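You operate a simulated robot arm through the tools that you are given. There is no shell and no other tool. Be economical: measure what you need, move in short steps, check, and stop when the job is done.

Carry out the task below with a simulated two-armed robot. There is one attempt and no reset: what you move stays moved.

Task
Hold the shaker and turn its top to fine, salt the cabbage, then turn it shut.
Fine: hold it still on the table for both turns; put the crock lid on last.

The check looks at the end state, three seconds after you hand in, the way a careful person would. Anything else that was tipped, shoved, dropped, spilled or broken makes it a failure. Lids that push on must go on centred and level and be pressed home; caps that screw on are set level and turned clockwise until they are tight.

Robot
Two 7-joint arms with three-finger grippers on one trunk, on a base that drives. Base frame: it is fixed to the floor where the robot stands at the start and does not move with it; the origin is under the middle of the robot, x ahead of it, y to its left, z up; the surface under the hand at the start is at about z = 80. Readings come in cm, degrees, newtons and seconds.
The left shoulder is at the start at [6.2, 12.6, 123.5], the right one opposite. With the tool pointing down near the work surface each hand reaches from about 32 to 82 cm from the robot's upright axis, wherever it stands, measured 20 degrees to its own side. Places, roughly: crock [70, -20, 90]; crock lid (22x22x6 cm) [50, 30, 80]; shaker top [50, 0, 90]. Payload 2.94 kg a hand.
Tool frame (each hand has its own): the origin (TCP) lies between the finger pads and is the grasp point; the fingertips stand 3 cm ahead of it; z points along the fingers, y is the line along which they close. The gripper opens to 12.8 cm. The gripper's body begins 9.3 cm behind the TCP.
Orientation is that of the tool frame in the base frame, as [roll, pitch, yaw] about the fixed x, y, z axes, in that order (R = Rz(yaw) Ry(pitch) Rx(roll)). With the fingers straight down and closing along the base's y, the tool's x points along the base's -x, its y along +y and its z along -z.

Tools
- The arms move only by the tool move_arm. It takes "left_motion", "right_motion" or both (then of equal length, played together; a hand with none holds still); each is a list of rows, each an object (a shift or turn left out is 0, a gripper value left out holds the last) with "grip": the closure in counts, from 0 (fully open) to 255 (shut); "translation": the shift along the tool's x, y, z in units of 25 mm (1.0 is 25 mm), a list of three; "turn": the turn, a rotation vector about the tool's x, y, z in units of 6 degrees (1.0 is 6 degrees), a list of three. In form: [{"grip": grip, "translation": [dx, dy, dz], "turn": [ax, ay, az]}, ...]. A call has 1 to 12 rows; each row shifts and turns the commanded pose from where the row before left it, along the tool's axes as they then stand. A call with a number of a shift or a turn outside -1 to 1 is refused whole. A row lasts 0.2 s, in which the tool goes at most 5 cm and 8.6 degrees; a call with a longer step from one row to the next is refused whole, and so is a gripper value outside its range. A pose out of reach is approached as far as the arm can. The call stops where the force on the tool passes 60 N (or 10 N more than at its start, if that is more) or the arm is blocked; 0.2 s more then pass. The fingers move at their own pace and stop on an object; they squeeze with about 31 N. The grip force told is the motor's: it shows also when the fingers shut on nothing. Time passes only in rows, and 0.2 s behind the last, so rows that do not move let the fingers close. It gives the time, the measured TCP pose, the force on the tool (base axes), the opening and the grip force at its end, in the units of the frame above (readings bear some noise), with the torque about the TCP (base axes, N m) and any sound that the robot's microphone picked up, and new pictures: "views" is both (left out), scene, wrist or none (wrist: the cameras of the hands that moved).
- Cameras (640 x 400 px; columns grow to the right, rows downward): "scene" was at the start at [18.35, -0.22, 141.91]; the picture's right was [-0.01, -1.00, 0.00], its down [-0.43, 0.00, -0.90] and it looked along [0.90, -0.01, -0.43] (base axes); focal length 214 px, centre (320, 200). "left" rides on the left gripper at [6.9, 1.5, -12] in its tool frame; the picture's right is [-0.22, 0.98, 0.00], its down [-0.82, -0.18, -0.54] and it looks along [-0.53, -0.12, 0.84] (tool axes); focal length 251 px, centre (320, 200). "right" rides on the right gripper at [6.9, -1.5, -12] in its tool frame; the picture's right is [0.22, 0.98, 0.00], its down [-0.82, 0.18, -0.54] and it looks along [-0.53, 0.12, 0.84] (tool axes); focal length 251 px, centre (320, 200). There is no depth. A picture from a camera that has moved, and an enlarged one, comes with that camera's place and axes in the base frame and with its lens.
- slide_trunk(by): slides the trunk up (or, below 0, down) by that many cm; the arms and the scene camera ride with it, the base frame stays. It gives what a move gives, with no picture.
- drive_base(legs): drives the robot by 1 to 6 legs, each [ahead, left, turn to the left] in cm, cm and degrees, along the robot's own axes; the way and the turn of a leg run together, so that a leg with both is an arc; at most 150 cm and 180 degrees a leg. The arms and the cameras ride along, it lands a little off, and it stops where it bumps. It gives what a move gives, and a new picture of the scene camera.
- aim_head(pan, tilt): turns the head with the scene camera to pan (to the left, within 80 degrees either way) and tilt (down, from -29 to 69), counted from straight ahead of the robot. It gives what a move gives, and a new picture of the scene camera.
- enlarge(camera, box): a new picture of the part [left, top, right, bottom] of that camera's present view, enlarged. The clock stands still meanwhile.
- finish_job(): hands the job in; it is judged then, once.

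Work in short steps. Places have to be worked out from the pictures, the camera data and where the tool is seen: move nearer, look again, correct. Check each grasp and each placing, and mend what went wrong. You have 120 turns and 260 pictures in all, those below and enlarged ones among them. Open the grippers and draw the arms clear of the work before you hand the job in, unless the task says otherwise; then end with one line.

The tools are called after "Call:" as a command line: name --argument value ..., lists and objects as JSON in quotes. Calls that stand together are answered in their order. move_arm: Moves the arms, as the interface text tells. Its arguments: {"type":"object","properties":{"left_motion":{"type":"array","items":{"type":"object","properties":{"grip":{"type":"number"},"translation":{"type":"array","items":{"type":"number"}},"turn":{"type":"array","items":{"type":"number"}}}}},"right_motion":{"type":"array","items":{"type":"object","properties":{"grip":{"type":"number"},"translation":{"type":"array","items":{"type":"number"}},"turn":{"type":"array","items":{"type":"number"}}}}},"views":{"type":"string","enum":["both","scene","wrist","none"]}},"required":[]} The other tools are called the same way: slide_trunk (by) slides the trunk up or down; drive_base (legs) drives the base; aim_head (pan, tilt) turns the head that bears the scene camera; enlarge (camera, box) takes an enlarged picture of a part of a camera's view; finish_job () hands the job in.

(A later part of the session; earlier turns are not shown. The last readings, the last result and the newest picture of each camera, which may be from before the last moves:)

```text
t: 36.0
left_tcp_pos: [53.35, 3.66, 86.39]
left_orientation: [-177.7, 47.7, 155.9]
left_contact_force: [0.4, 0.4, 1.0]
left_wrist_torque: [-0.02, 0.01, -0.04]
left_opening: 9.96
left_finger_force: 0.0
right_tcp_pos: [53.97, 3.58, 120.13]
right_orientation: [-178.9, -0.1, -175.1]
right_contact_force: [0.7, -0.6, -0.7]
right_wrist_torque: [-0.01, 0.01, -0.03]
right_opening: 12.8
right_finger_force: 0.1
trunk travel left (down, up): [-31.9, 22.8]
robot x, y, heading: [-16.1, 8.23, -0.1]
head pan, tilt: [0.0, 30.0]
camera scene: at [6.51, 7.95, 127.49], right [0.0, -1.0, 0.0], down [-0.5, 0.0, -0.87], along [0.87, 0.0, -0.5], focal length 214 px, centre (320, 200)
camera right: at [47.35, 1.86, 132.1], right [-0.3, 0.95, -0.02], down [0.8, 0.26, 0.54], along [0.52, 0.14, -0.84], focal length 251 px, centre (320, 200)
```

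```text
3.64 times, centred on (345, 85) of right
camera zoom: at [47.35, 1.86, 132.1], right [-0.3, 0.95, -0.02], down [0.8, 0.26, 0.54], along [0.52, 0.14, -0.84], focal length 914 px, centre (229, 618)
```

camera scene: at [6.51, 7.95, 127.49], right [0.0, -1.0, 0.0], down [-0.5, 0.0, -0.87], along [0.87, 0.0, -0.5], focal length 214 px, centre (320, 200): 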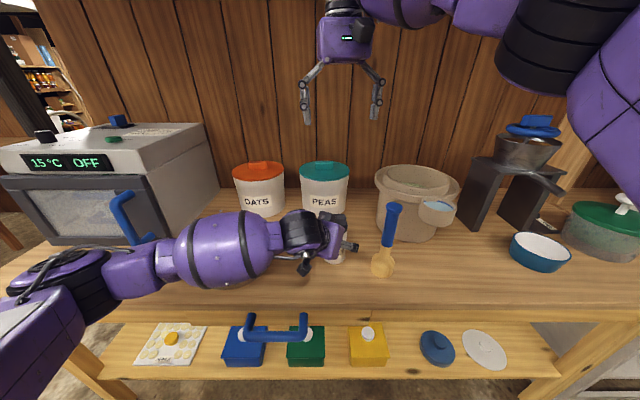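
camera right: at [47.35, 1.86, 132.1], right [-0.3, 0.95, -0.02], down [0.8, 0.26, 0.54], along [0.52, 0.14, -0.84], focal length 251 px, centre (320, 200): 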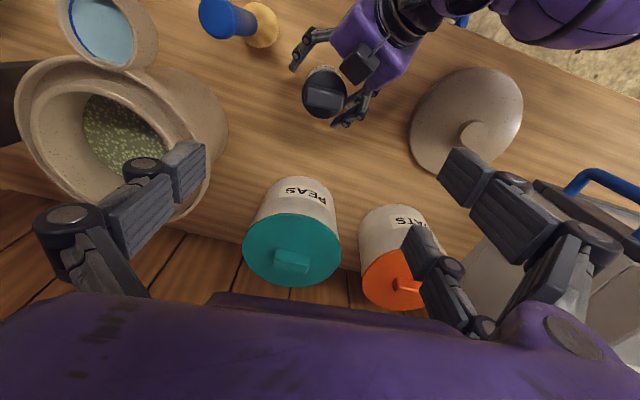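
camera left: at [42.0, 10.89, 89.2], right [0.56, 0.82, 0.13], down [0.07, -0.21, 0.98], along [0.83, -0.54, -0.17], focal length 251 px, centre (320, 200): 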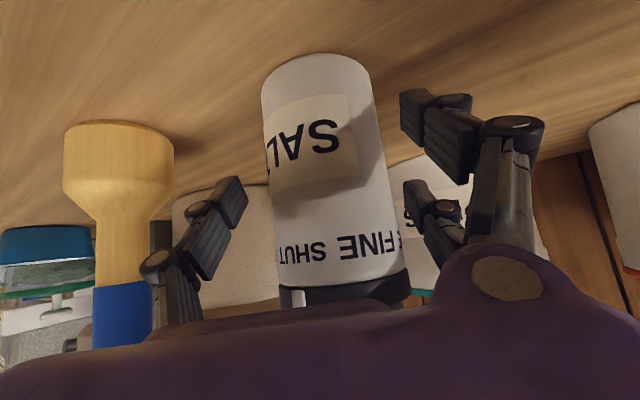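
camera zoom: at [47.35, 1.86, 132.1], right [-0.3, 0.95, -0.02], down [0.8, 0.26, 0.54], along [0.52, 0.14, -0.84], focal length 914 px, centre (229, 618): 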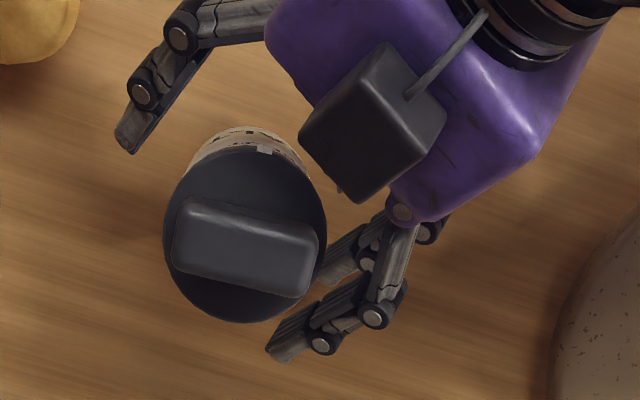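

Knob centre is ≈[54.0, 3.7], wing azimuth ≈97°; clearance for the end-grip looks adequate. I centre the left hand by a few mm and close it on the body.

Call:
move_arm --left_motion '[{"translation": [0, 0.14, 0.12]}, {"translation": [0, 0, 0]}, {"grip": 255}, {"grip": 255}, {"grip": 255}, {"grip": 255}]' --views "wrist"

Call:
enlarge --camera "right" --box '[280, 30, 410, 140]'

```text
t: 37.4
left_tcp_pos: [53.76, 3.81, 86.17]
left_orientation: [-177.8, 47.8, 155.8]
left_contact_force: [1.1, 2.4, 1.9]
left_wrist_torque: [0.3, -0.13, 0.05]
left_opening: 6.53
left_finger_force: 31.0
right_tcp_pos: [53.88, 3.55, 120.17]
right_orientation: [-178.9, -0.2, -175.2]
right_contact_force: [0.1, 0.5, -1.0]
right_wrist_torque: [-0.02, 0.02, 0.02]
right_opening: 12.8
right_finger_force: 0.0
trunk travel left (down, up): [-31.9, 22.8]
robot x, y, heading: [-15.72, 7.82, -0.2]
head pan, tilt: [0.0, 30.0]
camera left: at [42.34, 11.16, 88.99], right [0.56, 0.82, 0.13], down [0.07, -0.21, 0.98], along [0.83, -0.53, -0.17], focal length 251 px, centre (320, 200)
```

left: 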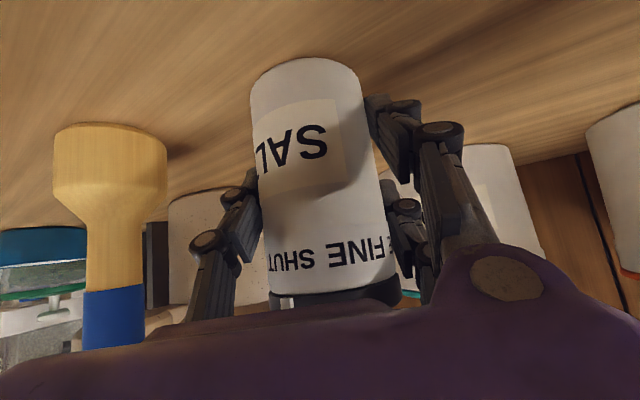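

```text
3.64 times, centred on (345, 85) of right
camera zoom: at [47.25, 1.81, 132.19], right [-0.3, 0.96, -0.02], down [0.8, 0.26, 0.54], along [0.52, 0.14, -0.84], focal length 914 px, centre (229, 618)
```

zoom: 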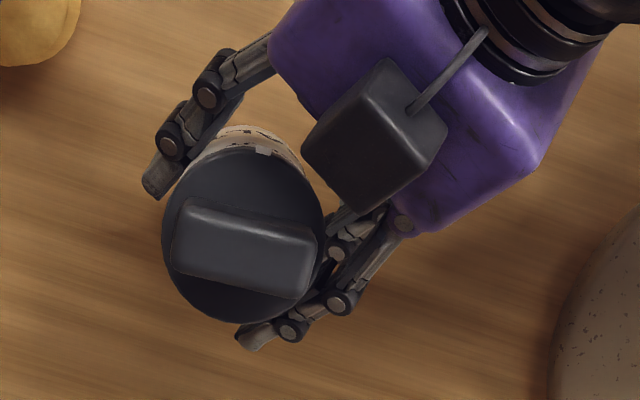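

Body is held (6.5 cm opening, 31 N) without shifting. Right hand: narrow to ~8 cm and come down to z≈100 over the knob.

Call:
move_arm --right_motion '[{"grip": 92, "translation": [-0.04, 0.06, 1]}, {"translation": [0, 0, 1]}, {"translation": [0, 0, 1]}, {"translation": [0, 0, 1]}, {"translation": [0, 0, 1]}, {"translation": [0, 0, 1]}, {"translation": [0, 0, 1]}, {"translation": [0, 0, 0.9]}]' --views "both"

Call:
enlarge --camera "scene" --box '[270, 165, 400, 265]'

```text
t: 39.2
left_tcp_pos: [53.64, 3.66, 86.13]
left_orientation: [-177.9, 47.9, 155.4]
left_contact_force: [-3.6, -7.8, -0.2]
left_wrist_torque: [1.14, -2.88, 0.67]
left_opening: 6.49
left_finger_force: 31.2
right_tcp_pos: [53.73, 3.48, 100.9]
right_orientation: [-179.2, 0.5, -175.3]
right_contact_force: [10.2, 10.1, 20.2]
right_wrist_torque: [0.97, 0.6, -0.85]
right_opening: 9.76
right_finger_force: 10.3
trunk travel left (down, up): [-31.9, 22.8]
robot x, y, heading: [-15.88, 7.91, 0.1]
head pan, tilt: [0.0, 30.0]
camera scene: at [6.36, 7.94, 127.54], right [0.0, -1.0, 0.0], down [-0.5, 0.0, -0.87], along [0.87, 0.0, -0.5], focal length 214 px, centre (320, 200)
camera right: at [46.89, 1.58, 112.83], right [-0.29, 0.96, -0.01], down [0.8, 0.25, 0.54], along [0.52, 0.15, -0.84], focal length 251 px, centre (320, 200)
```

scene: 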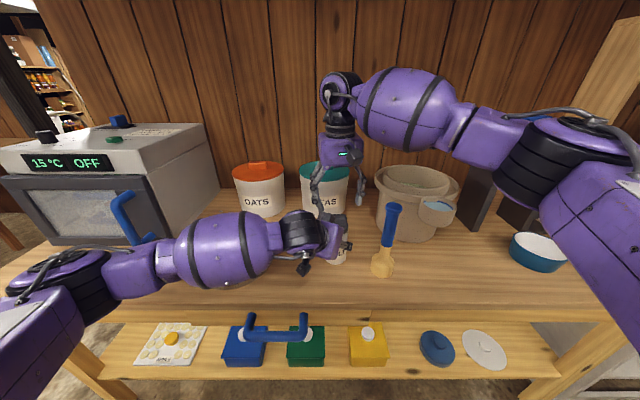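
right: 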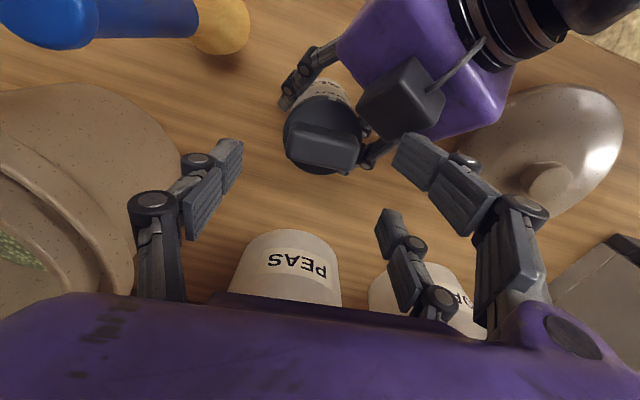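

```text
4.00 times, centred on (335, 215) of scene
camera zoom: at [6.36, 7.94, 127.54], right [0.0, -1.0, 0.0], down [-0.5, 0.0, -0.87], along [0.87, 0.0, -0.5], focal length 858 px, centre (260, 140)
```

zoom: 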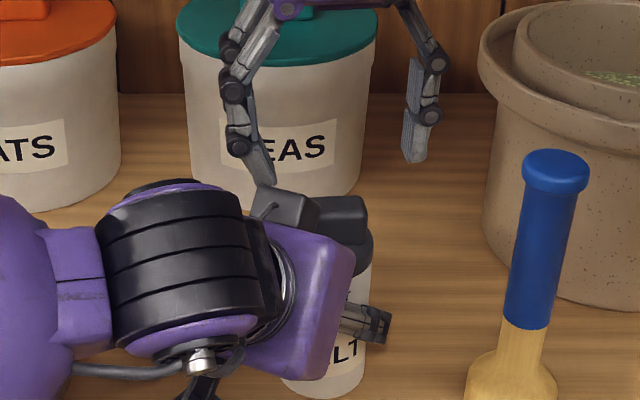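

The right's left finger landed on the box on the left hand. I lift the right hand, then re-grip the body with the left hand further back, lower and flatter (55°) for clearance.

Call:
move_arm --right_motion '[{"translation": [0, 0, -1]}, {"translation": [0, 0, -1]}, {"translation": [0, 0, -1]}, {"translation": [0, 0, -0.5]}]' --views "none"

Call:
move_arm --left_motion '[{"grip": 56}, {"grip": 56}, {"translation": [0.35, 0, 0]}, {"translation": [0.36, 0, -0.1]}, {"turn": [0, -0.6, 0]}, {"turn": [0, -0.6, 0]}, {}]' --views "wrist"

Call:
enlarge --camera "right" --box '[260, 10, 430, 160]'

```text
t: 40.2
left_tcp_pos: [53.72, 3.77, 86.17]
left_orientation: [-177.7, 47.7, 155.7]
left_contact_force: [0.2, -0.5, 3.4]
left_wrist_torque: [0.22, -0.12, -0.01]
left_opening: 6.45
left_finger_force: 30.6
right_tcp_pos: [53.79, 3.56, 109.26]
right_orientation: [-178.8, -0.1, -175.1]
right_contact_force: [-0.5, 0.3, 0.4]
right_wrist_torque: [-0.02, -0.01, 0.0]
right_opening: 8.18
right_finger_force: 0.0
trunk travel left (down, up): [-31.9, 22.8]
robot x, y, heading: [-16.05, 7.94, -0.0]
head pan, tilt: [0.0, 30.0]
```

```text
t: 41.8
left_tcp_pos: [52.49, 4.19, 84.98]
left_orientation: [-177.4, 54.9, 156.3]
left_contact_force: [-0.1, 0.0, 0.3]
left_wrist_torque: [0.01, 0.01, -0.03]
left_opening: 10.0
left_finger_force: 0.1
right_tcp_pos: [53.9, 3.5, 109.29]
right_orientation: [-178.9, -0.2, -175.2]
right_contact_force: [-0.1, 1.0, 0.6]
right_wrist_torque: [0.0, 0.03, -0.01]
right_opening: 8.18
right_finger_force: 0.1
trunk travel left (down, up): [-31.9, 22.8]
robot x, y, heading: [-16.0, 8.21, -0.1]
head pan, tilt: [0.0, 30.0]
camera left: at [40.87, 11.83, 86.08], right [0.54, 0.83, 0.15], down [-0.04, -0.15, 0.99], along [0.84, -0.54, -0.05], focal length 251 px, centre (320, 200)
```

left: 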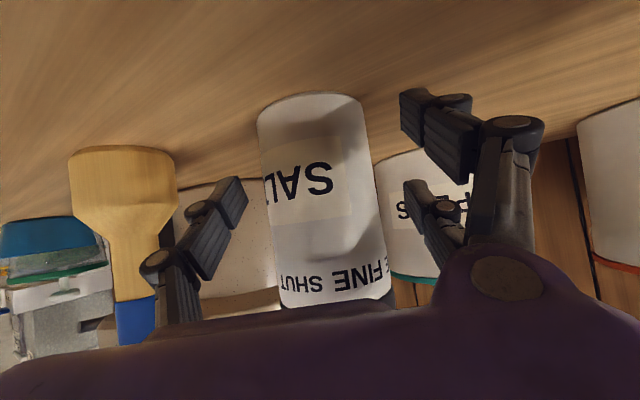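

```text
2.67 times, centred on (345, 85) of right
camera zoom: at [47.15, 1.65, 121.29], right [-0.3, 0.96, -0.02], down [0.8, 0.26, 0.54], along [0.52, 0.14, -0.84], focal length 670 px, centre (253, 507)
```

zoom: 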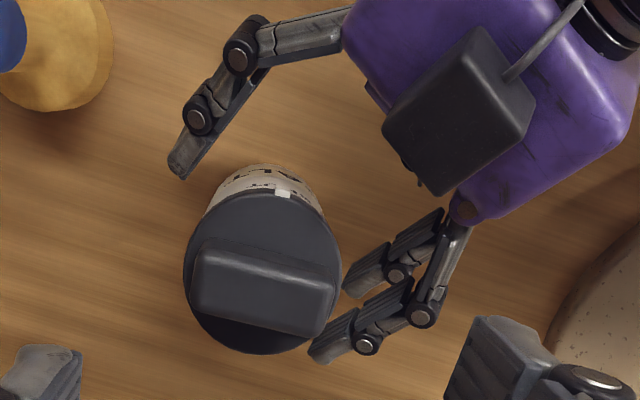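

Much more room now and the body is centred. Close the left hand.

Call:
move_arm --left_motion '[{"grip": 255}, {"grip": 255}, {"grip": 255}, {"grip": 255}]' --right_motion '[{"grip": 92}, {"grip": 92}, {"translation": [0, 0, 1]}, {"translation": [0, 0, 0.9]}]' --views "wrist"

Call:
enlarge --camera "scene" --box '[270, 165, 400, 265]'

```text
t: 42.8
left_tcp_pos: [52.47, 4.3, 84.89]
left_orientation: [-177.4, 54.9, 156.4]
left_contact_force: [0.2, 0.2, 0.2]
left_wrist_torque: [0.09, -0.02, 0.0]
left_opening: 6.48
left_finger_force: 31.2
right_tcp_pos: [53.98, 3.3, 104.39]
right_orientation: [-178.9, -0.2, -175.1]
right_contact_force: [-1.1, -0.4, -0.4]
right_wrist_torque: [0.0, 0.01, 0.0]
right_opening: 8.16
right_finger_force: 0.1
trunk travel left (down, up): [-31.9, 22.8]
robot x, y, heading: [-16.24, 8.23, -0.1]
head pan, tilt: [0.0, 30.0]
camera right: at [47.26, 1.55, 116.52], right [-0.29, 0.96, -0.02], down [0.8, 0.26, 0.54], along [0.52, 0.14, -0.84], focal length 251 px, centre (320, 200)
camera left: at [40.87, 11.83, 86.11], right [0.54, 0.83, 0.15], down [-0.04, -0.15, 0.99], along [0.84, -0.54, -0.05], focal length 251 px, centre (320, 200)
```

right: 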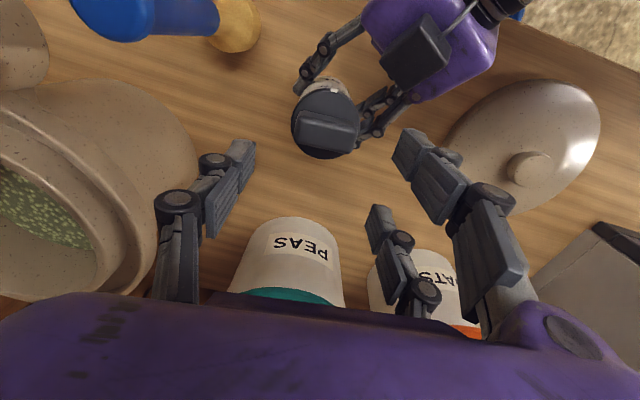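
left: 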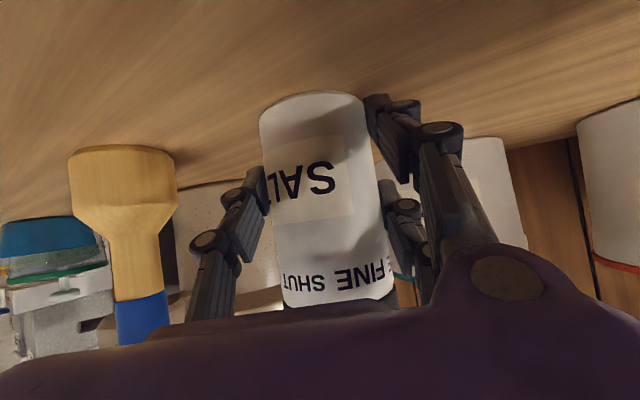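

```text
4.00 times, centred on (335, 215) of scene
camera zoom: at [6.44, 7.9, 127.51], right [0.0, -1.0, 0.0], down [-0.5, 0.0, -0.87], along [0.87, 0.0, -0.5], focal length 858 px, centre (260, 140)
```

zoom: 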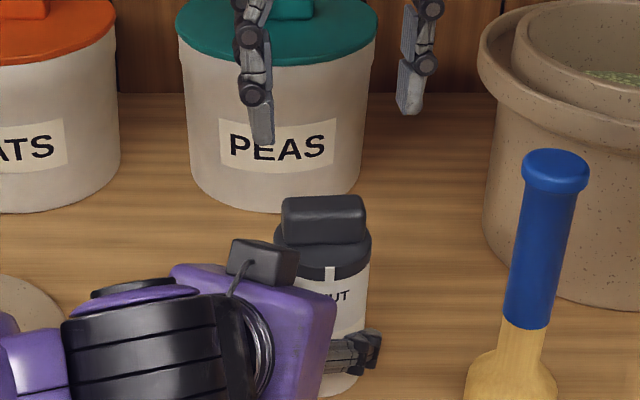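

Clear path now. I shift the right hand 3 mm and lower it to z≈96.3 around the wing.

Call:
move_arm --right_motion '[{"translation": [0.03, 0.12, 0.8]}, {"translation": [0, 0, 0.8]}, {"translation": [0, 0, 0.8]}, {"translation": [0, 0, 0.6]}, {"translation": [0, 0, 0.2]}]' --views "wrist"

Call:
enlarge --camera "scene" --box '[270, 165, 400, 265]'

```text
t: 44.0
left_tcp_pos: [52.54, 4.42, 85.02]
left_orientation: [-177.5, 55.0, 156.3]
left_contact_force: [-0.8, 1.3, 2.6]
left_wrist_torque: [0.21, -0.06, 0.02]
left_opening: 6.42
left_finger_force: 31.0
right_tcp_pos: [53.59, 3.49, 96.3]
right_orientation: [-178.9, 0.0, -175.2]
right_contact_force: [0.1, 0.9, -0.7]
right_wrist_torque: [-0.02, -0.04, 0.04]
right_opening: 8.21
right_finger_force: 0.1
trunk travel left (down, up): [-31.9, 22.8]
robot x, y, heading: [-15.81, 8.21, 0.0]
head pan, tilt: [0.0, 30.0]
camera right: at [46.97, 1.74, 108.3], right [-0.3, 0.96, -0.02], down [0.8, 0.26, 0.54], along [0.52, 0.14, -0.84], focal length 251 px, centre (320, 200)
```

right: 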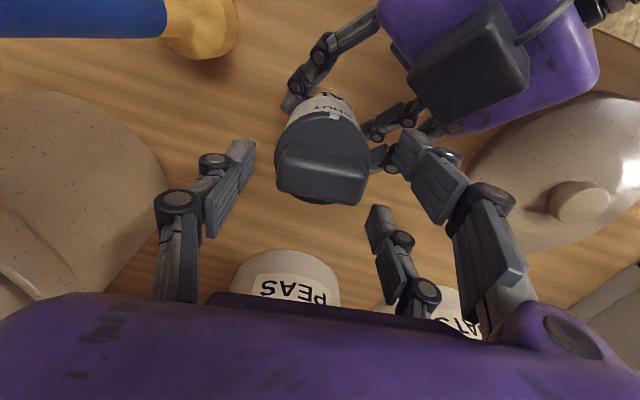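

```text
4.00 times, centred on (335, 215) of scene
camera zoom: at [6.41, 7.92, 127.51], right [0.0, -1.0, 0.0], down [-0.5, 0.0, -0.87], along [0.87, 0.0, -0.5], focal length 858 px, centre (260, 140)
```

zoom: 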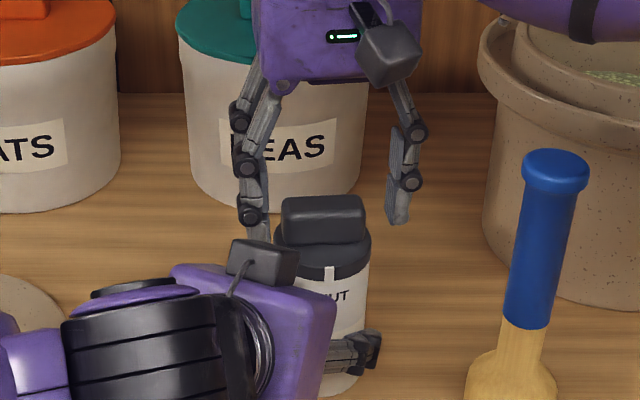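

Call:
move_arm --right_motion '[{"translation": [-0.08, 0.04, 0.2]}, {}, {"grip": 140}, {"grip": 255}, {"grip": 255}, {"grip": 255}]' --views "wrist"

Call:
enlarge --camera "scene" --box '[270, 165, 400, 265]'

```text
t: 45.4
left_tcp_pos: [52.69, 5.21, 84.68]
left_orientation: [-178.1, 54.6, 156.7]
left_contact_force: [8.1, 43.8, -6.4]
left_wrist_torque: [-3.59, 0.33, 0.68]
left_opening: 7.91
left_finger_force: 31.4
right_tcp_pos: [53.77, 3.23, 95.89]
right_orientation: [-178.4, -0.2, -175.5]
right_contact_force: [-6.3, -38.6, 16.2]
right_wrist_torque: [-0.74, 0.62, -0.44]
right_opening: 0.01
right_finger_force: 12.4
trunk travel left (down, up): [-31.9, 22.8]
robot x, y, heading: [-15.66, 7.72, -0.1]
head pan, tilt: [0.0, 30.0]
camera right: at [47.17, 1.56, 108.02], right [-0.29, 0.96, -0.03], down [0.81, 0.26, 0.53], along [0.52, 0.13, -0.85], focal length 251 px, centre (320, 200)
```

right: 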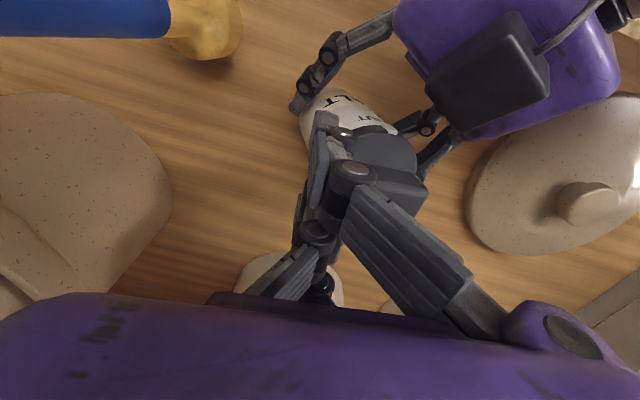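

```text
4.00 times, centred on (335, 215) of scene
camera zoom: at [6.36, 8.0, 127.52], right [0.0, -1.0, 0.0], down [-0.5, 0.0, -0.87], along [0.87, 0.0, -0.5], focal length 858 px, centre (260, 140)
```

zoom: 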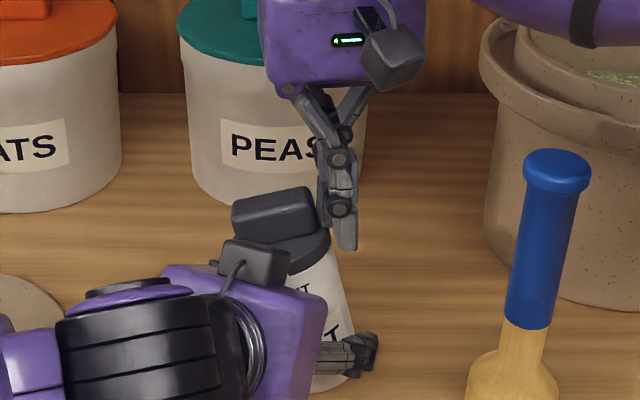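

The grip missed: the fingers closed past the wing's right end and leaned the shaker left. I lift the right hand straight up before opening it.

Call:
move_arm --right_motion '[{"translation": [0, -0.1, -0.3]}, {"translation": [0, -0.1, -0.5]}, {"translation": [0, 0, -0.8]}, {"translation": [0, 0, -1]}, {"translation": [0, 0, -1]}]' --views "both"

Call:
enlarge --camera "scene" --box '[270, 165, 400, 265]'

```text
t: 46.6
left_tcp_pos: [52.42, 4.34, 84.95]
left_orientation: [-177.3, 54.9, 156.2]
left_contact_force: [0.4, 0.9, -1.7]
left_wrist_torque: [-0.02, -0.03, 0.02]
left_opening: 6.34
left_finger_force: 31.3
right_tcp_pos: [53.8, 3.37, 104.91]
right_orientation: [-179.0, 0.0, -175.0]
right_contact_force: [0.7, 0.1, -0.3]
right_wrist_torque: [0.0, -0.02, 0.0]
right_opening: 0.0
right_finger_force: 2.7
trunk travel left (down, up): [-31.9, 22.8]
robot x, y, heading: [-15.55, 8.04, 0.0]
head pan, tilt: [0.0, 30.0]
camera scene: at [6.43, 7.94, 127.51], right [0.0, -1.0, 0.0], down [-0.5, 0.0, -0.87], along [0.87, 0.0, -0.5], focal length 214 px, centre (320, 200)
camera right: at [47.1, 1.5, 117.0], right [-0.3, 0.95, -0.02], down [0.8, 0.26, 0.54], along [0.52, 0.15, -0.84], focal length 251 px, centre (320, 200)
```

scene: 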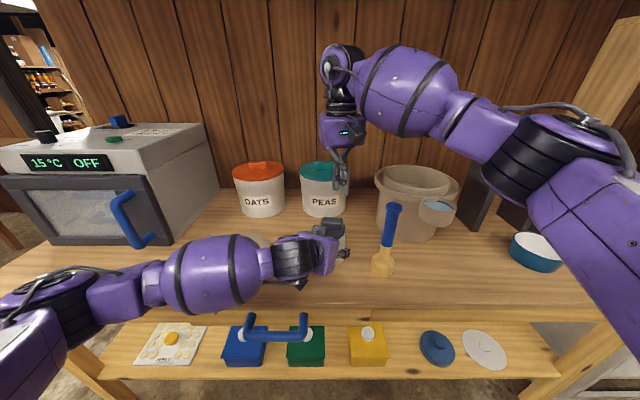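
right: 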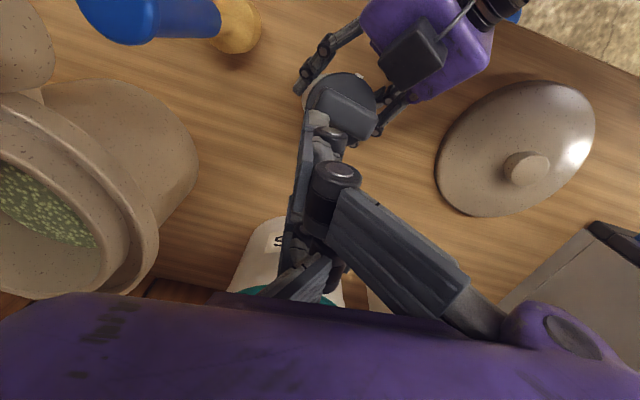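

```text
4.00 times, centred on (335, 215) of scene
camera zoom: at [6.43, 7.94, 127.51], right [0.0, -1.0, 0.0], down [-0.5, 0.0, -0.87], along [0.87, 0.0, -0.5], focal length 858 px, centre (260, 140)
```

zoom: 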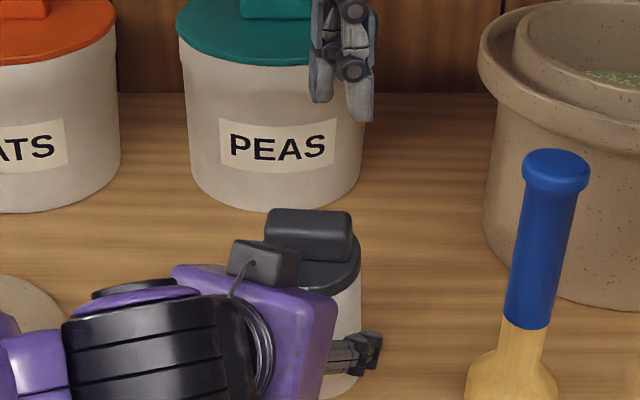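

The shaker is slightly tilted in the left grip. I release it so it settles upright, and meanwhile raise and rotate the right hand 90° to grip the wing across its thickness instead.

Call:
move_arm --left_motion '[{}, {}, {"grip": 200}, {"grip": 120}, {"grip": 80}, {"grip": 56}, {}, {}, {}, {}, {}, {}]' --right_motion '[{"translation": [0, 0, -1]}, {"translation": [0, 0, -1], "grip": 153}, {"turn": [0, 0, -1]}, {"turn": [0, 0, -1]}, {"turn": [0, 0, -1]}, {"turn": [0, 0, -1]}, {"turn": [0, 0, -1]}, {"turn": [0, 0, -1]}, {"turn": [0, 0, -1]}, {"turn": [0, 0, -1]}, {"turn": [0, 0, -1]}, {"turn": [0, 0, -1]}]' --views "wrist"

Call:
enlarge --camera "scene" --box '[270, 165, 400, 265]'

```text
t: 49.2
left_tcp_pos: [52.48, 4.36, 85.01]
left_orientation: [-177.3, 54.9, 156.3]
left_contact_force: [0.3, 0.0, 0.7]
left_wrist_torque: [0.01, -0.02, 0.02]
left_opening: 10.01
left_finger_force: 0.0
right_tcp_pos: [42.84, 6.45, 108.05]
right_orientation: [-179.5, -0.9, -115.4]
right_contact_force: [0.0, 1.1, 0.2]
right_wrist_torque: [0.0, -0.01, 0.01]
right_opening: 5.13
right_finger_force: 0.1
right hand out of reach, approached as far as the arm can: row 9, 10, 11, 12
trunk travel left (down, up): [-31.9, 22.8]
robot x, y, heading: [-15.91, 8.18, -0.0]
head pan, tilt: [0.0, 30.0]
camera right: at [41.31, -0.2, 120.16], right [-0.97, 0.22, -0.01], down [0.19, 0.83, 0.53], along [0.12, 0.51, -0.85], focal length 251 px, centre (320, 200)
camera left: at [40.83, 11.84, 86.11], right [0.54, 0.83, 0.15], down [-0.04, -0.15, 0.99], along [0.84, -0.54, -0.05], focal length 251 px, centre (320, 200)
```

right: 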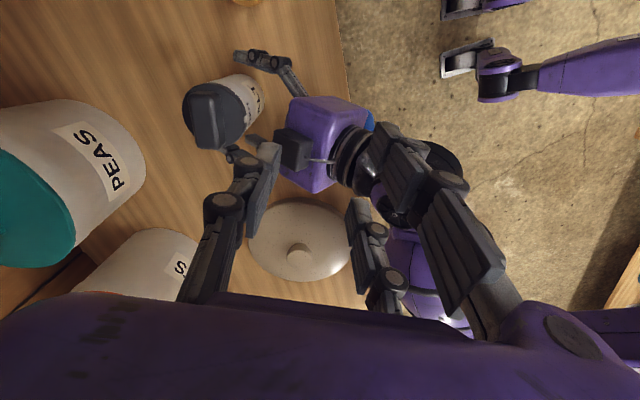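
left: 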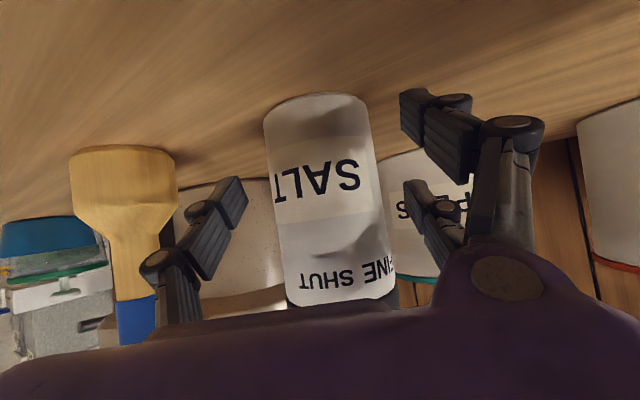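

```text
4.00 times, centred on (335, 215) of scene
camera zoom: at [6.4, 7.92, 127.52], right [0.0, -1.0, 0.0], down [-0.5, 0.0, -0.87], along [0.87, 0.0, -0.5], focal length 858 px, centre (260, 140)
```

zoom: 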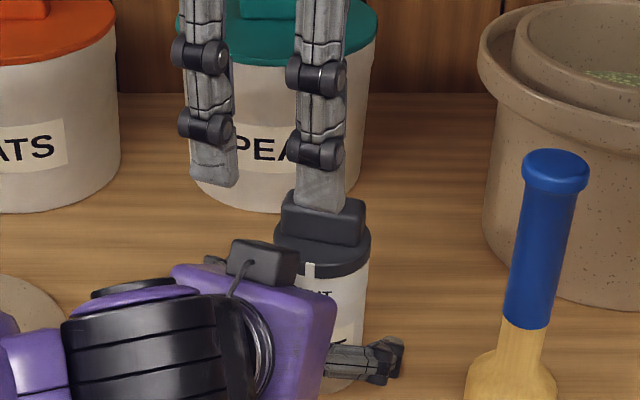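

The shaker settled upright, rotated ~25° with its top (to be verified). The right wrist is limited in this direction, so I raise it and rotate the other way round (toward yaw ≈ 68°).

Call:
move_arm --right_motion '[{"translation": [0, 0, -1]}, {"translation": [0, 0, -1]}, {"turn": [0, 0, 1]}, {"turn": [0, 0, 1]}, {"turn": [0, 0, 1]}, {"turn": [0, 0, 1]}, {"turn": [0, 0, 1]}, {"turn": [0, 0, 1]}, {"turn": [0, 0, 1]}, {"turn": [0, 0, 1]}, {"turn": [0, 0, 1]}, {"turn": [0, 0, 1]}]' --views "none"

Call:
move_arm --right_motion '[{"turn": [0, 0, 1]}, {"turn": [0, 0, 1]}, {"turn": [0, 0, 1]}, {"turn": [0, 0, 1]}, {"turn": [0, 0, 1]}, {"turn": [0, 0, 1]}, {"turn": [0, 0, 1]}, {"turn": [0, 0, 1]}, {"turn": [0, 0, 1]}, {"turn": [0, 0, 1]}, {"turn": [0, 0, 1]}, {"turn": [0, 0, 1]}]' --views "none"

```text
t: 51.8
left_tcp_pos: [52.32, 4.48, 84.93]
left_orientation: [-177.3, 54.8, 156.2]
left_contact_force: [0.7, -0.4, -0.9]
left_wrist_torque: [0.04, 0.0, -0.01]
left_opening: 9.99
left_finger_force: 0.1
right_tcp_pos: [42.01, 6.69, 112.78]
right_orientation: [-178.9, -0.1, -175.4]
right_contact_force: [0.3, 0.0, -0.2]
right_wrist_torque: [-0.01, 0.0, 0.0]
right_opening: 5.11
right_finger_force: 0.0
right hand out of reach, approached as far as the arm can: row 1, 2
trunk travel left (down, up): [-31.9, 22.8]
robot x, y, heading: [-15.87, 7.84, -0.3]
head pan, tilt: [0.0, 30.0]
```

```text
t: 54.4
left_tcp_pos: [52.48, 4.41, 85.01]
left_orientation: [-177.4, 54.9, 156.2]
left_contact_force: [-0.8, 0.4, -0.5]
left_wrist_torque: [0.01, 0.0, 0.02]
left_opening: 9.97
left_finger_force: 0.1
right_tcp_pos: [41.8, 6.72, 112.83]
right_orientation: [-179.6, 1.0, 112.7]
right_contact_force: [0.2, -0.8, 0.0]
right_wrist_torque: [0.0, 0.01, -0.03]
right_opening: 5.14
right_finger_force: 0.0
trunk travel left (down, up): [-31.9, 22.8]
robot x, y, heading: [-15.71, 8.03, -0.3]
head pan, tilt: [0.0, 30.0]
```

Call:
move_arm --right_motion '[{"turn": [0, 0, 1]}, {"turn": [0, 0, 1]}, {"turn": [0, 0, 1]}, {"turn": [0, 0, 1]}, {"turn": [0, 0, 1]}, {"turn": [0, 0, 1]}, {"turn": [0, 0, 1]}, {"translation": [0.1, 0.99, 0]}, {"translation": [0.1, 0.99, 0]}, {"translation": [0.1, 0.99, 0]}, {"translation": [0.1, 0.99, 0]}, {"translation": [0.1, 0.99, 0]}]' --views "wrist"

Call:
enlarge --camera "scene" --box '[290, 200, 380, 265]'

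```text
t: 57.0
left_tcp_pos: [52.6, 4.46, 84.91]
left_orientation: [-177.4, 55.0, 156.4]
left_contact_force: [-0.7, 0.2, 0.2]
left_wrist_torque: [0.0, -0.01, -0.01]
left_opening: 9.97
left_finger_force: 0.1
right_tcp_pos: [54.32, 3.86, 112.77]
right_orientation: [179.5, 1.1, 70.9]
right_contact_force: [0.3, 0.0, 0.1]
right_wrist_torque: [0.0, 0.0, 0.0]
right_opening: 5.13
right_finger_force: 0.2
trunk travel left (down, up): [-31.9, 22.8]
robot x, y, heading: [-15.77, 8.11, -0.2]
head pan, tilt: [0.0, 30.0]
camera right: at [55.24, 11.16, 124.64], right [0.99, -0.12, 0.0], down [-0.1, -0.82, 0.56], along [-0.06, -0.55, -0.83], focal length 251 px, centre (320, 200)
```

right: 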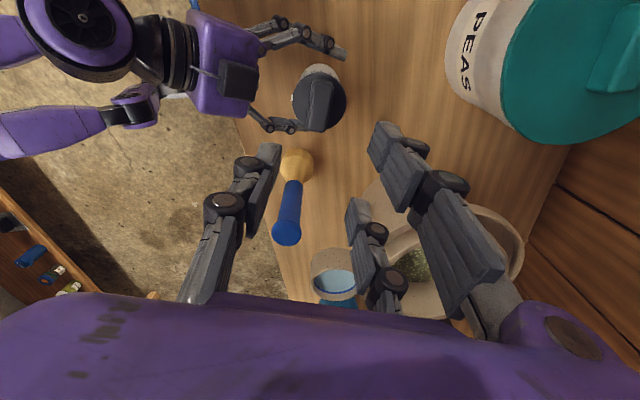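

```text
6.15 times, centred on (335, 232) of scene
camera zoom: at [6.49, 7.94, 127.5], right [0.0, -1.0, 0.0], down [-0.5, 0.0, -0.87], along [0.87, 0.0, -0.5], focal length 1320 px, centre (228, 0)
```

zoom: 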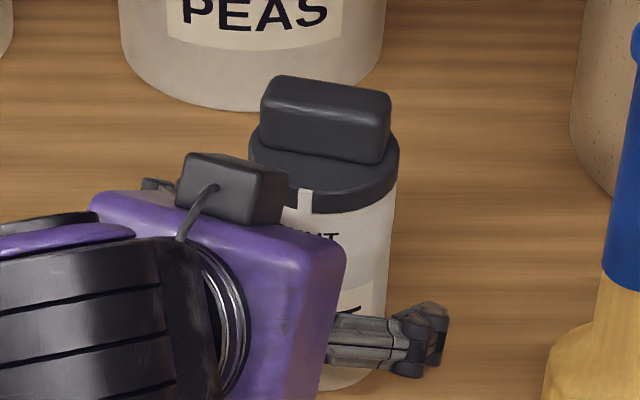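

Call:
enlarge --camera "right" --box '[260, 50, 380, 140]'

```text
4.44 times, centred on (320, 95) of right
camera zoom: at [55.24, 11.16, 124.64], right [0.99, -0.12, 0.0], down [-0.1, -0.82, 0.56], along [-0.06, -0.55, -0.83], focal length 1118 px, centre (320, 667)
```

zoom: 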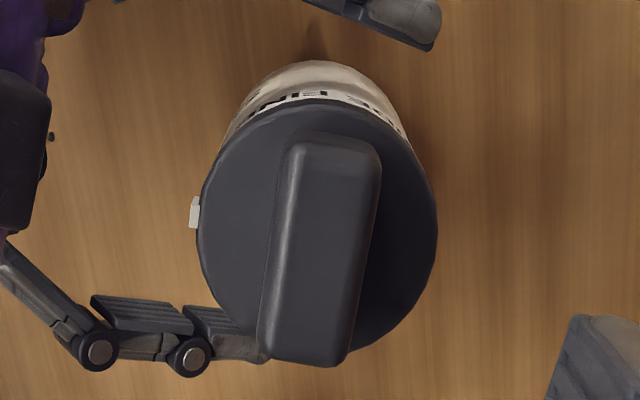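

Pointer still lines up with SHUT (both now at azimuth ≈166°), wing azimuth ≈76°. I re-close the left hand on the body, align the right hand (yaw 76°) and come down part-way.

Call:
move_arm --left_motion '[{"translation": [0, 0.12, 0]}, {}, {"grip": 120}, {"grip": 255}, {"grip": 255}, {"grip": 255}]' --right_motion '[{"turn": [0, 0, -0.85], "translation": [0.1, 0, 0.5]}, {"translation": [0, 0, 1]}, {"translation": [0, 0, 1]}, {"translation": [0, 0, 0.5]}, {}, {}]' --views "wrist"

Call:
enlarge --camera "right" --box '[250, 40, 410, 170]'

```text
t: 58.4
left_tcp_pos: [52.57, 4.61, 84.99]
left_orientation: [-177.3, 54.9, 156.3]
left_contact_force: [-0.5, -1.7, -0.4]
left_wrist_torque: [0.08, -0.02, -0.01]
left_opening: 6.42
left_finger_force: 30.2
right_tcp_pos: [54.61, 3.96, 105.27]
right_orientation: [179.8, 1.1, 75.9]
right_contact_force: [-0.1, 0.9, 0.6]
right_wrist_torque: [0.0, -0.02, 0.01]
right_opening: 5.11
right_finger_force: 0.0
trunk travel left (down, up): [-31.9, 22.8]
robot x, y, heading: [-15.72, 7.83, -0.1]
head pan, tilt: [0.0, 30.0]
camera right: at [54.78, 11.36, 117.12], right [1.0, -0.03, 0.0], down [-0.03, -0.83, 0.56], along [-0.02, -0.56, -0.83], focal length 251 px, centre (320, 200)
camera left: at [40.96, 12.08, 86.11], right [0.54, 0.83, 0.15], down [-0.04, -0.15, 0.99], along [0.84, -0.54, -0.05], focal length 251 px, centre (320, 200)
```

right: 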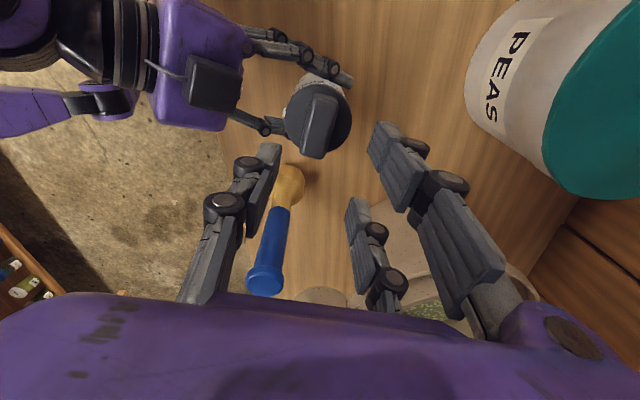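
left: 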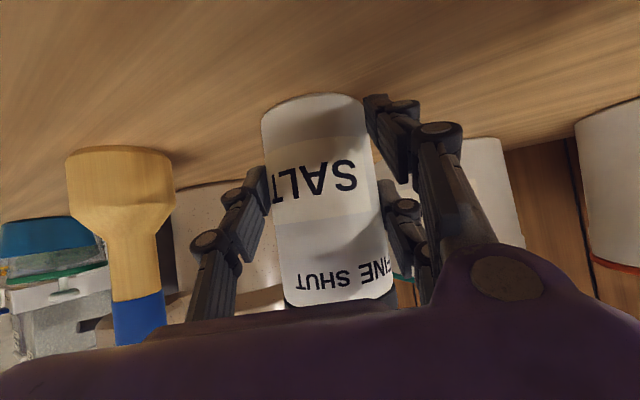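

```text
3.08 times, centred on (330, 105) of right
camera zoom: at [54.78, 11.36, 117.12], right [1.0, -0.03, 0.0], down [-0.03, -0.83, 0.56], along [-0.02, -0.56, -0.83], focal length 774 px, centre (289, 492)
```

zoom: 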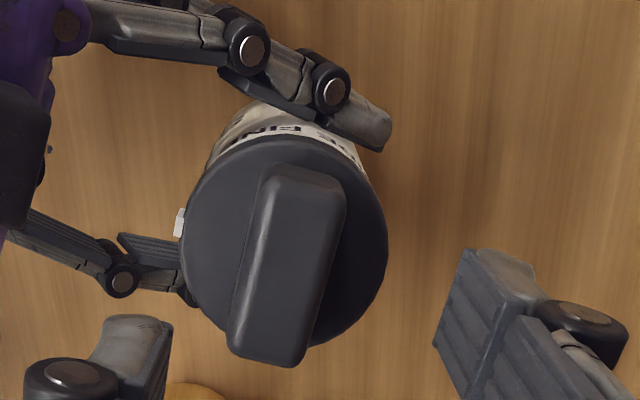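

Wing centre measured at [54.5, 4.15], azimuth 76° — matches the right hand's alignment. Descend to z≈95.6 around it.

Call:
move_arm --right_motion '[{"translation": [0.07, -0.06, 0.8]}, {"translation": [0, 0, 0.9]}, {"translation": [0, 0, 0.9]}, {"translation": [0, 0, 0.8]}, {"translation": [0, 0, 0.4]}]' --views "wrist"

Call:
enlarge --camera "scene" --box '[280, 165, 390, 265]'

```text
t: 59.6
left_tcp_pos: [52.48, 4.78, 84.98]
left_orientation: [-177.4, 54.9, 156.2]
left_contact_force: [-0.6, 0.4, 1.3]
left_wrist_torque: [0.17, -0.02, 0.05]
left_opening: 6.4
left_finger_force: 30.9
right_tcp_pos: [54.23, 3.95, 95.86]
right_orientation: [179.7, 1.1, 76.0]
right_contact_force: [-0.5, -0.1, 0.0]
right_wrist_torque: [0.04, -0.01, 0.02]
right_opening: 5.09
right_finger_force: 0.1
trunk travel left (down, up): [-31.9, 22.8]
robot x, y, heading: [-15.98, 7.91, 0.1]
head pan, tilt: [0.0, 30.0]
camera right: at [54.47, 11.27, 107.76], right [1.0, -0.03, 0.0], down [-0.03, -0.83, 0.56], along [-0.02, -0.56, -0.83], focal length 251 px, centre (320, 200)
```

right: 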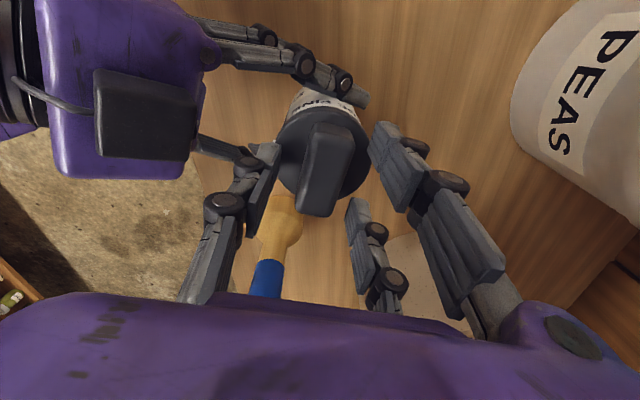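

```text
4.00 times, centred on (335, 215) of scene
camera zoom: at [6.43, 7.91, 127.51], right [0.0, -1.0, 0.0], down [-0.5, 0.0, -0.87], along [0.87, 0.0, -0.5], focal length 858 px, centre (260, 140)
```

zoom: 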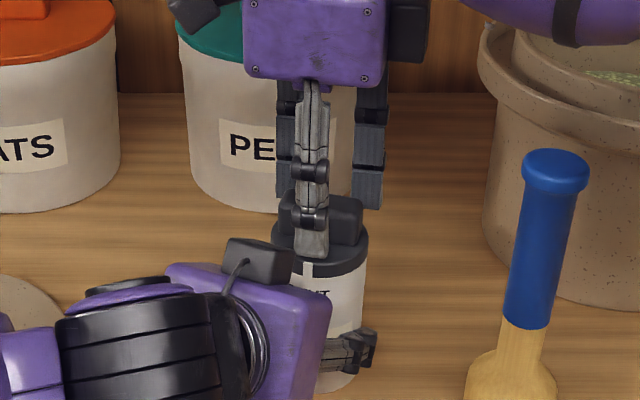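

The gripper has one finger facing two, which explains the slip; across the wing's faces it's a good three-point grip. Shift 2 mm and close on the wing.

Call:
move_arm --right_motion '[{"translation": [0.08, 0.05, 0]}, {}, {"grip": 200}, {"grip": 255}, {"grip": 255}, {"grip": 255}]' --views "wrist"

Call:
enlarge --camera "scene" --box '[280, 165, 390, 265]'

```text
t: 61.0
left_tcp_pos: [52.45, 4.71, 85.03]
left_orientation: [-177.4, 54.9, 156.4]
left_contact_force: [-3.7, 1.5, 3.1]
left_wrist_torque: [0.4, -0.38, 0.53]
left_opening: 6.37
left_finger_force: 31.0
right_tcp_pos: [54.36, 3.94, 95.75]
right_orientation: [179.8, 1.1, 75.9]
right_contact_force: [4.6, 0.1, 0.1]
right_wrist_torque: [-0.18, -0.16, -0.53]
right_opening: 2.55
right_finger_force: 30.9
trunk travel left (down, up): [-31.9, 22.8]
robot x, y, heading: [-16.04, 8.0, -0.3]
head pan, tilt: [0.0, 30.0]
camera right: at [54.7, 11.38, 107.7], right [1.0, -0.03, 0.0], down [-0.03, -0.83, 0.56], along [-0.02, -0.56, -0.83], focal length 251 px, centre (320, 200)
```

right: 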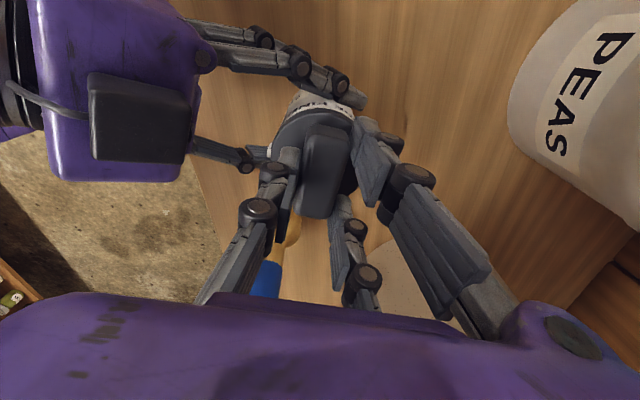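

```text
4.00 times, centred on (335, 215) of scene
camera zoom: at [6.43, 7.92, 127.51], right [0.0, -1.0, 0.0], down [-0.5, 0.0, -0.87], along [0.87, 0.0, -0.5], focal length 858 px, centre (260, 140)
```

zoom: 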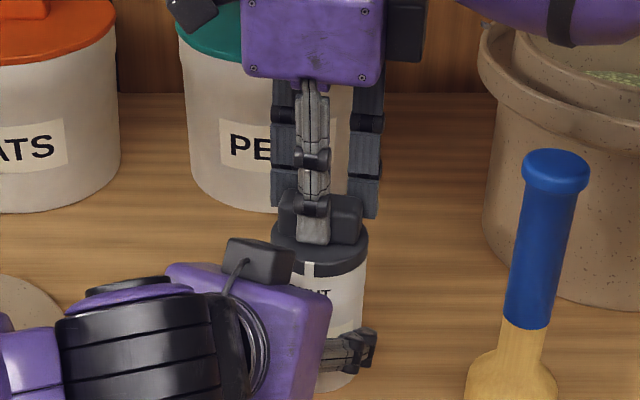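

Firm grip on the wing (2.55 cm, 31 N). I turn it clockwise 30° and check torque and body motion.

Call:
move_arm --right_motion '[{"turn": [0, 0, 1]}, {"turn": [0, 0, 1]}, {"turn": [0, 0, 1]}, {"turn": [0, 0, 1]}, {"turn": [0, 0, 1]}]' --views "none"

Call:
enlarge --camera "scene" --box '[300, 205, 370, 265]'

```text
t: 62.2
left_tcp_pos: [52.54, 4.62, 85.03]
left_orientation: [-177.3, 54.8, 156.3]
left_contact_force: [-7.6, 5.6, 1.4]
left_wrist_torque: [0.17, -0.82, -0.08]
left_opening: 6.37
left_finger_force: 30.6
right_tcp_pos: [54.25, 3.98, 95.89]
right_orientation: [179.1, 0.6, 45.8]
right_contact_force: [11.8, -5.7, 10.5]
right_wrist_torque: [-0.36, -0.43, 0.04]
right_opening: 2.57
right_finger_force: 31.2
trunk travel left (down, up): [-31.9, 22.8]
robot x, y, heading: [-15.76, 8.3, 0.1]
head pan, tilt: [0.0, 30.0]
```

```text
6.67 times, centred on (335, 235) of scene
camera zoom: at [6.37, 7.9, 127.53], right [0.0, -1.0, 0.0], down [-0.5, 0.0, -0.87], along [0.87, 0.0, -0.5], focal length 1430 px, centre (220, -33)
```

zoom: 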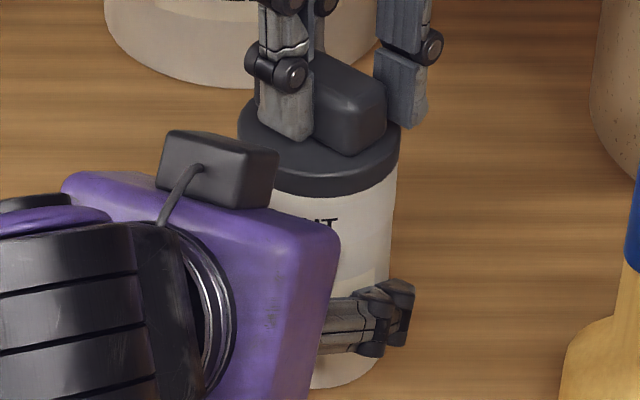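

The cap turned with the body staying put. Another 30° to reach FINE.

Call:
move_arm --right_motion '[{"turn": [0, 0, 1]}, {"turn": [0, 0, 1]}, {"turn": [0, 0, 1]}, {"turn": [0, 0, 1]}, {"turn": [0, 0, 1]}]' --views "both"

Call:
enlarge --camera "right" --box '[250, 50, 410, 230]'

```text
t: 63.4
left_tcp_pos: [52.5, 4.74, 85.05]
left_orientation: [-177.5, 54.9, 156.3]
left_contact_force: [-12.5, 9.9, 5.1]
left_wrist_torque: [-0.36, -0.33, 0.05]
left_opening: 6.36
left_finger_force: 31.0
right_tcp_pos: [54.34, 4.02, 95.85]
right_orientation: [178.8, 0.2, 15.7]
right_contact_force: [13.2, -8.8, 11.1]
right_wrist_torque: [-0.16, -1.0, 0.05]
right_opening: 2.55
right_finger_force: 31.4
trunk travel left (down, up): [-31.9, 22.8]
robot x, y, heading: [-16.43, 8.25, -0.0]
head pan, tilt: [0.0, 30.0]
camera scene: at [6.32, 7.92, 127.53], right [0.0, -1.0, 0.0], down [-0.5, 0.0, -0.87], along [0.87, 0.0, -0.5], focal length 214 px, centre (320, 200)
camera right: at [60.55, 7.71, 107.83], right [0.47, -0.88, 0.02], down [-0.74, -0.38, 0.55], along [-0.47, -0.27, -0.84], focal length 251 px, centre (320, 200)
```

scene: 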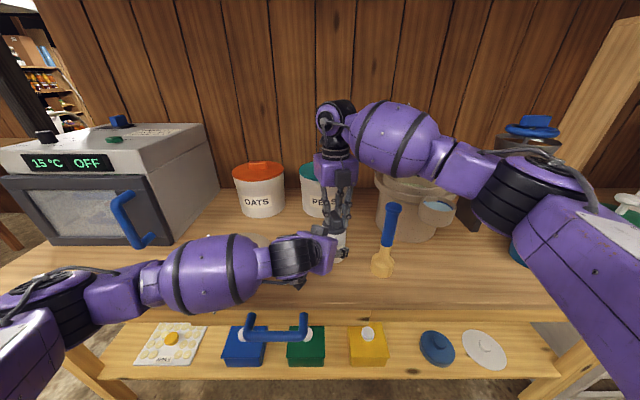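
right: 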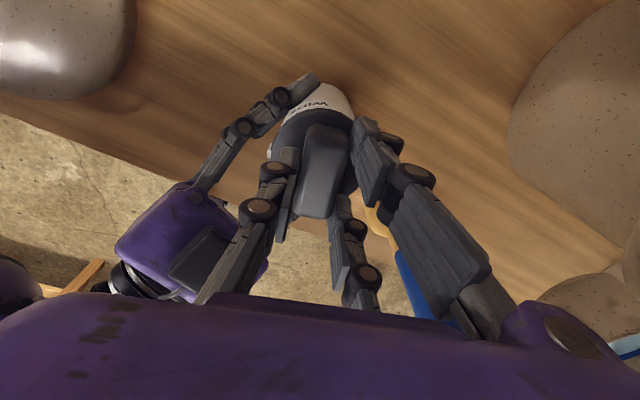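

```text
2.22 times, centred on (330, 140) of right
camera zoom: at [60.55, 7.71, 107.83], right [0.47, -0.88, 0.02], down [-0.74, -0.38, 0.55], along [-0.47, -0.27, -0.84], focal length 559 px, centre (298, 333)
```

zoom: 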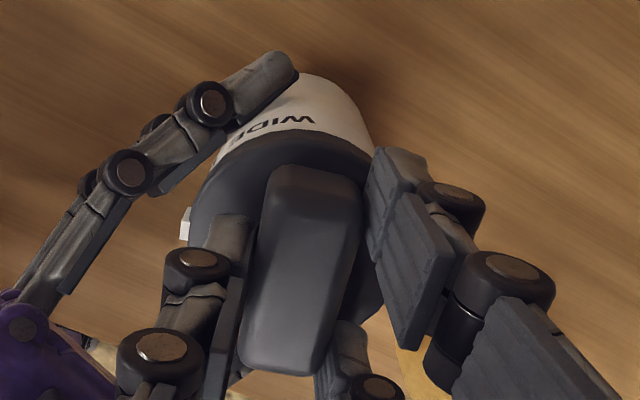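

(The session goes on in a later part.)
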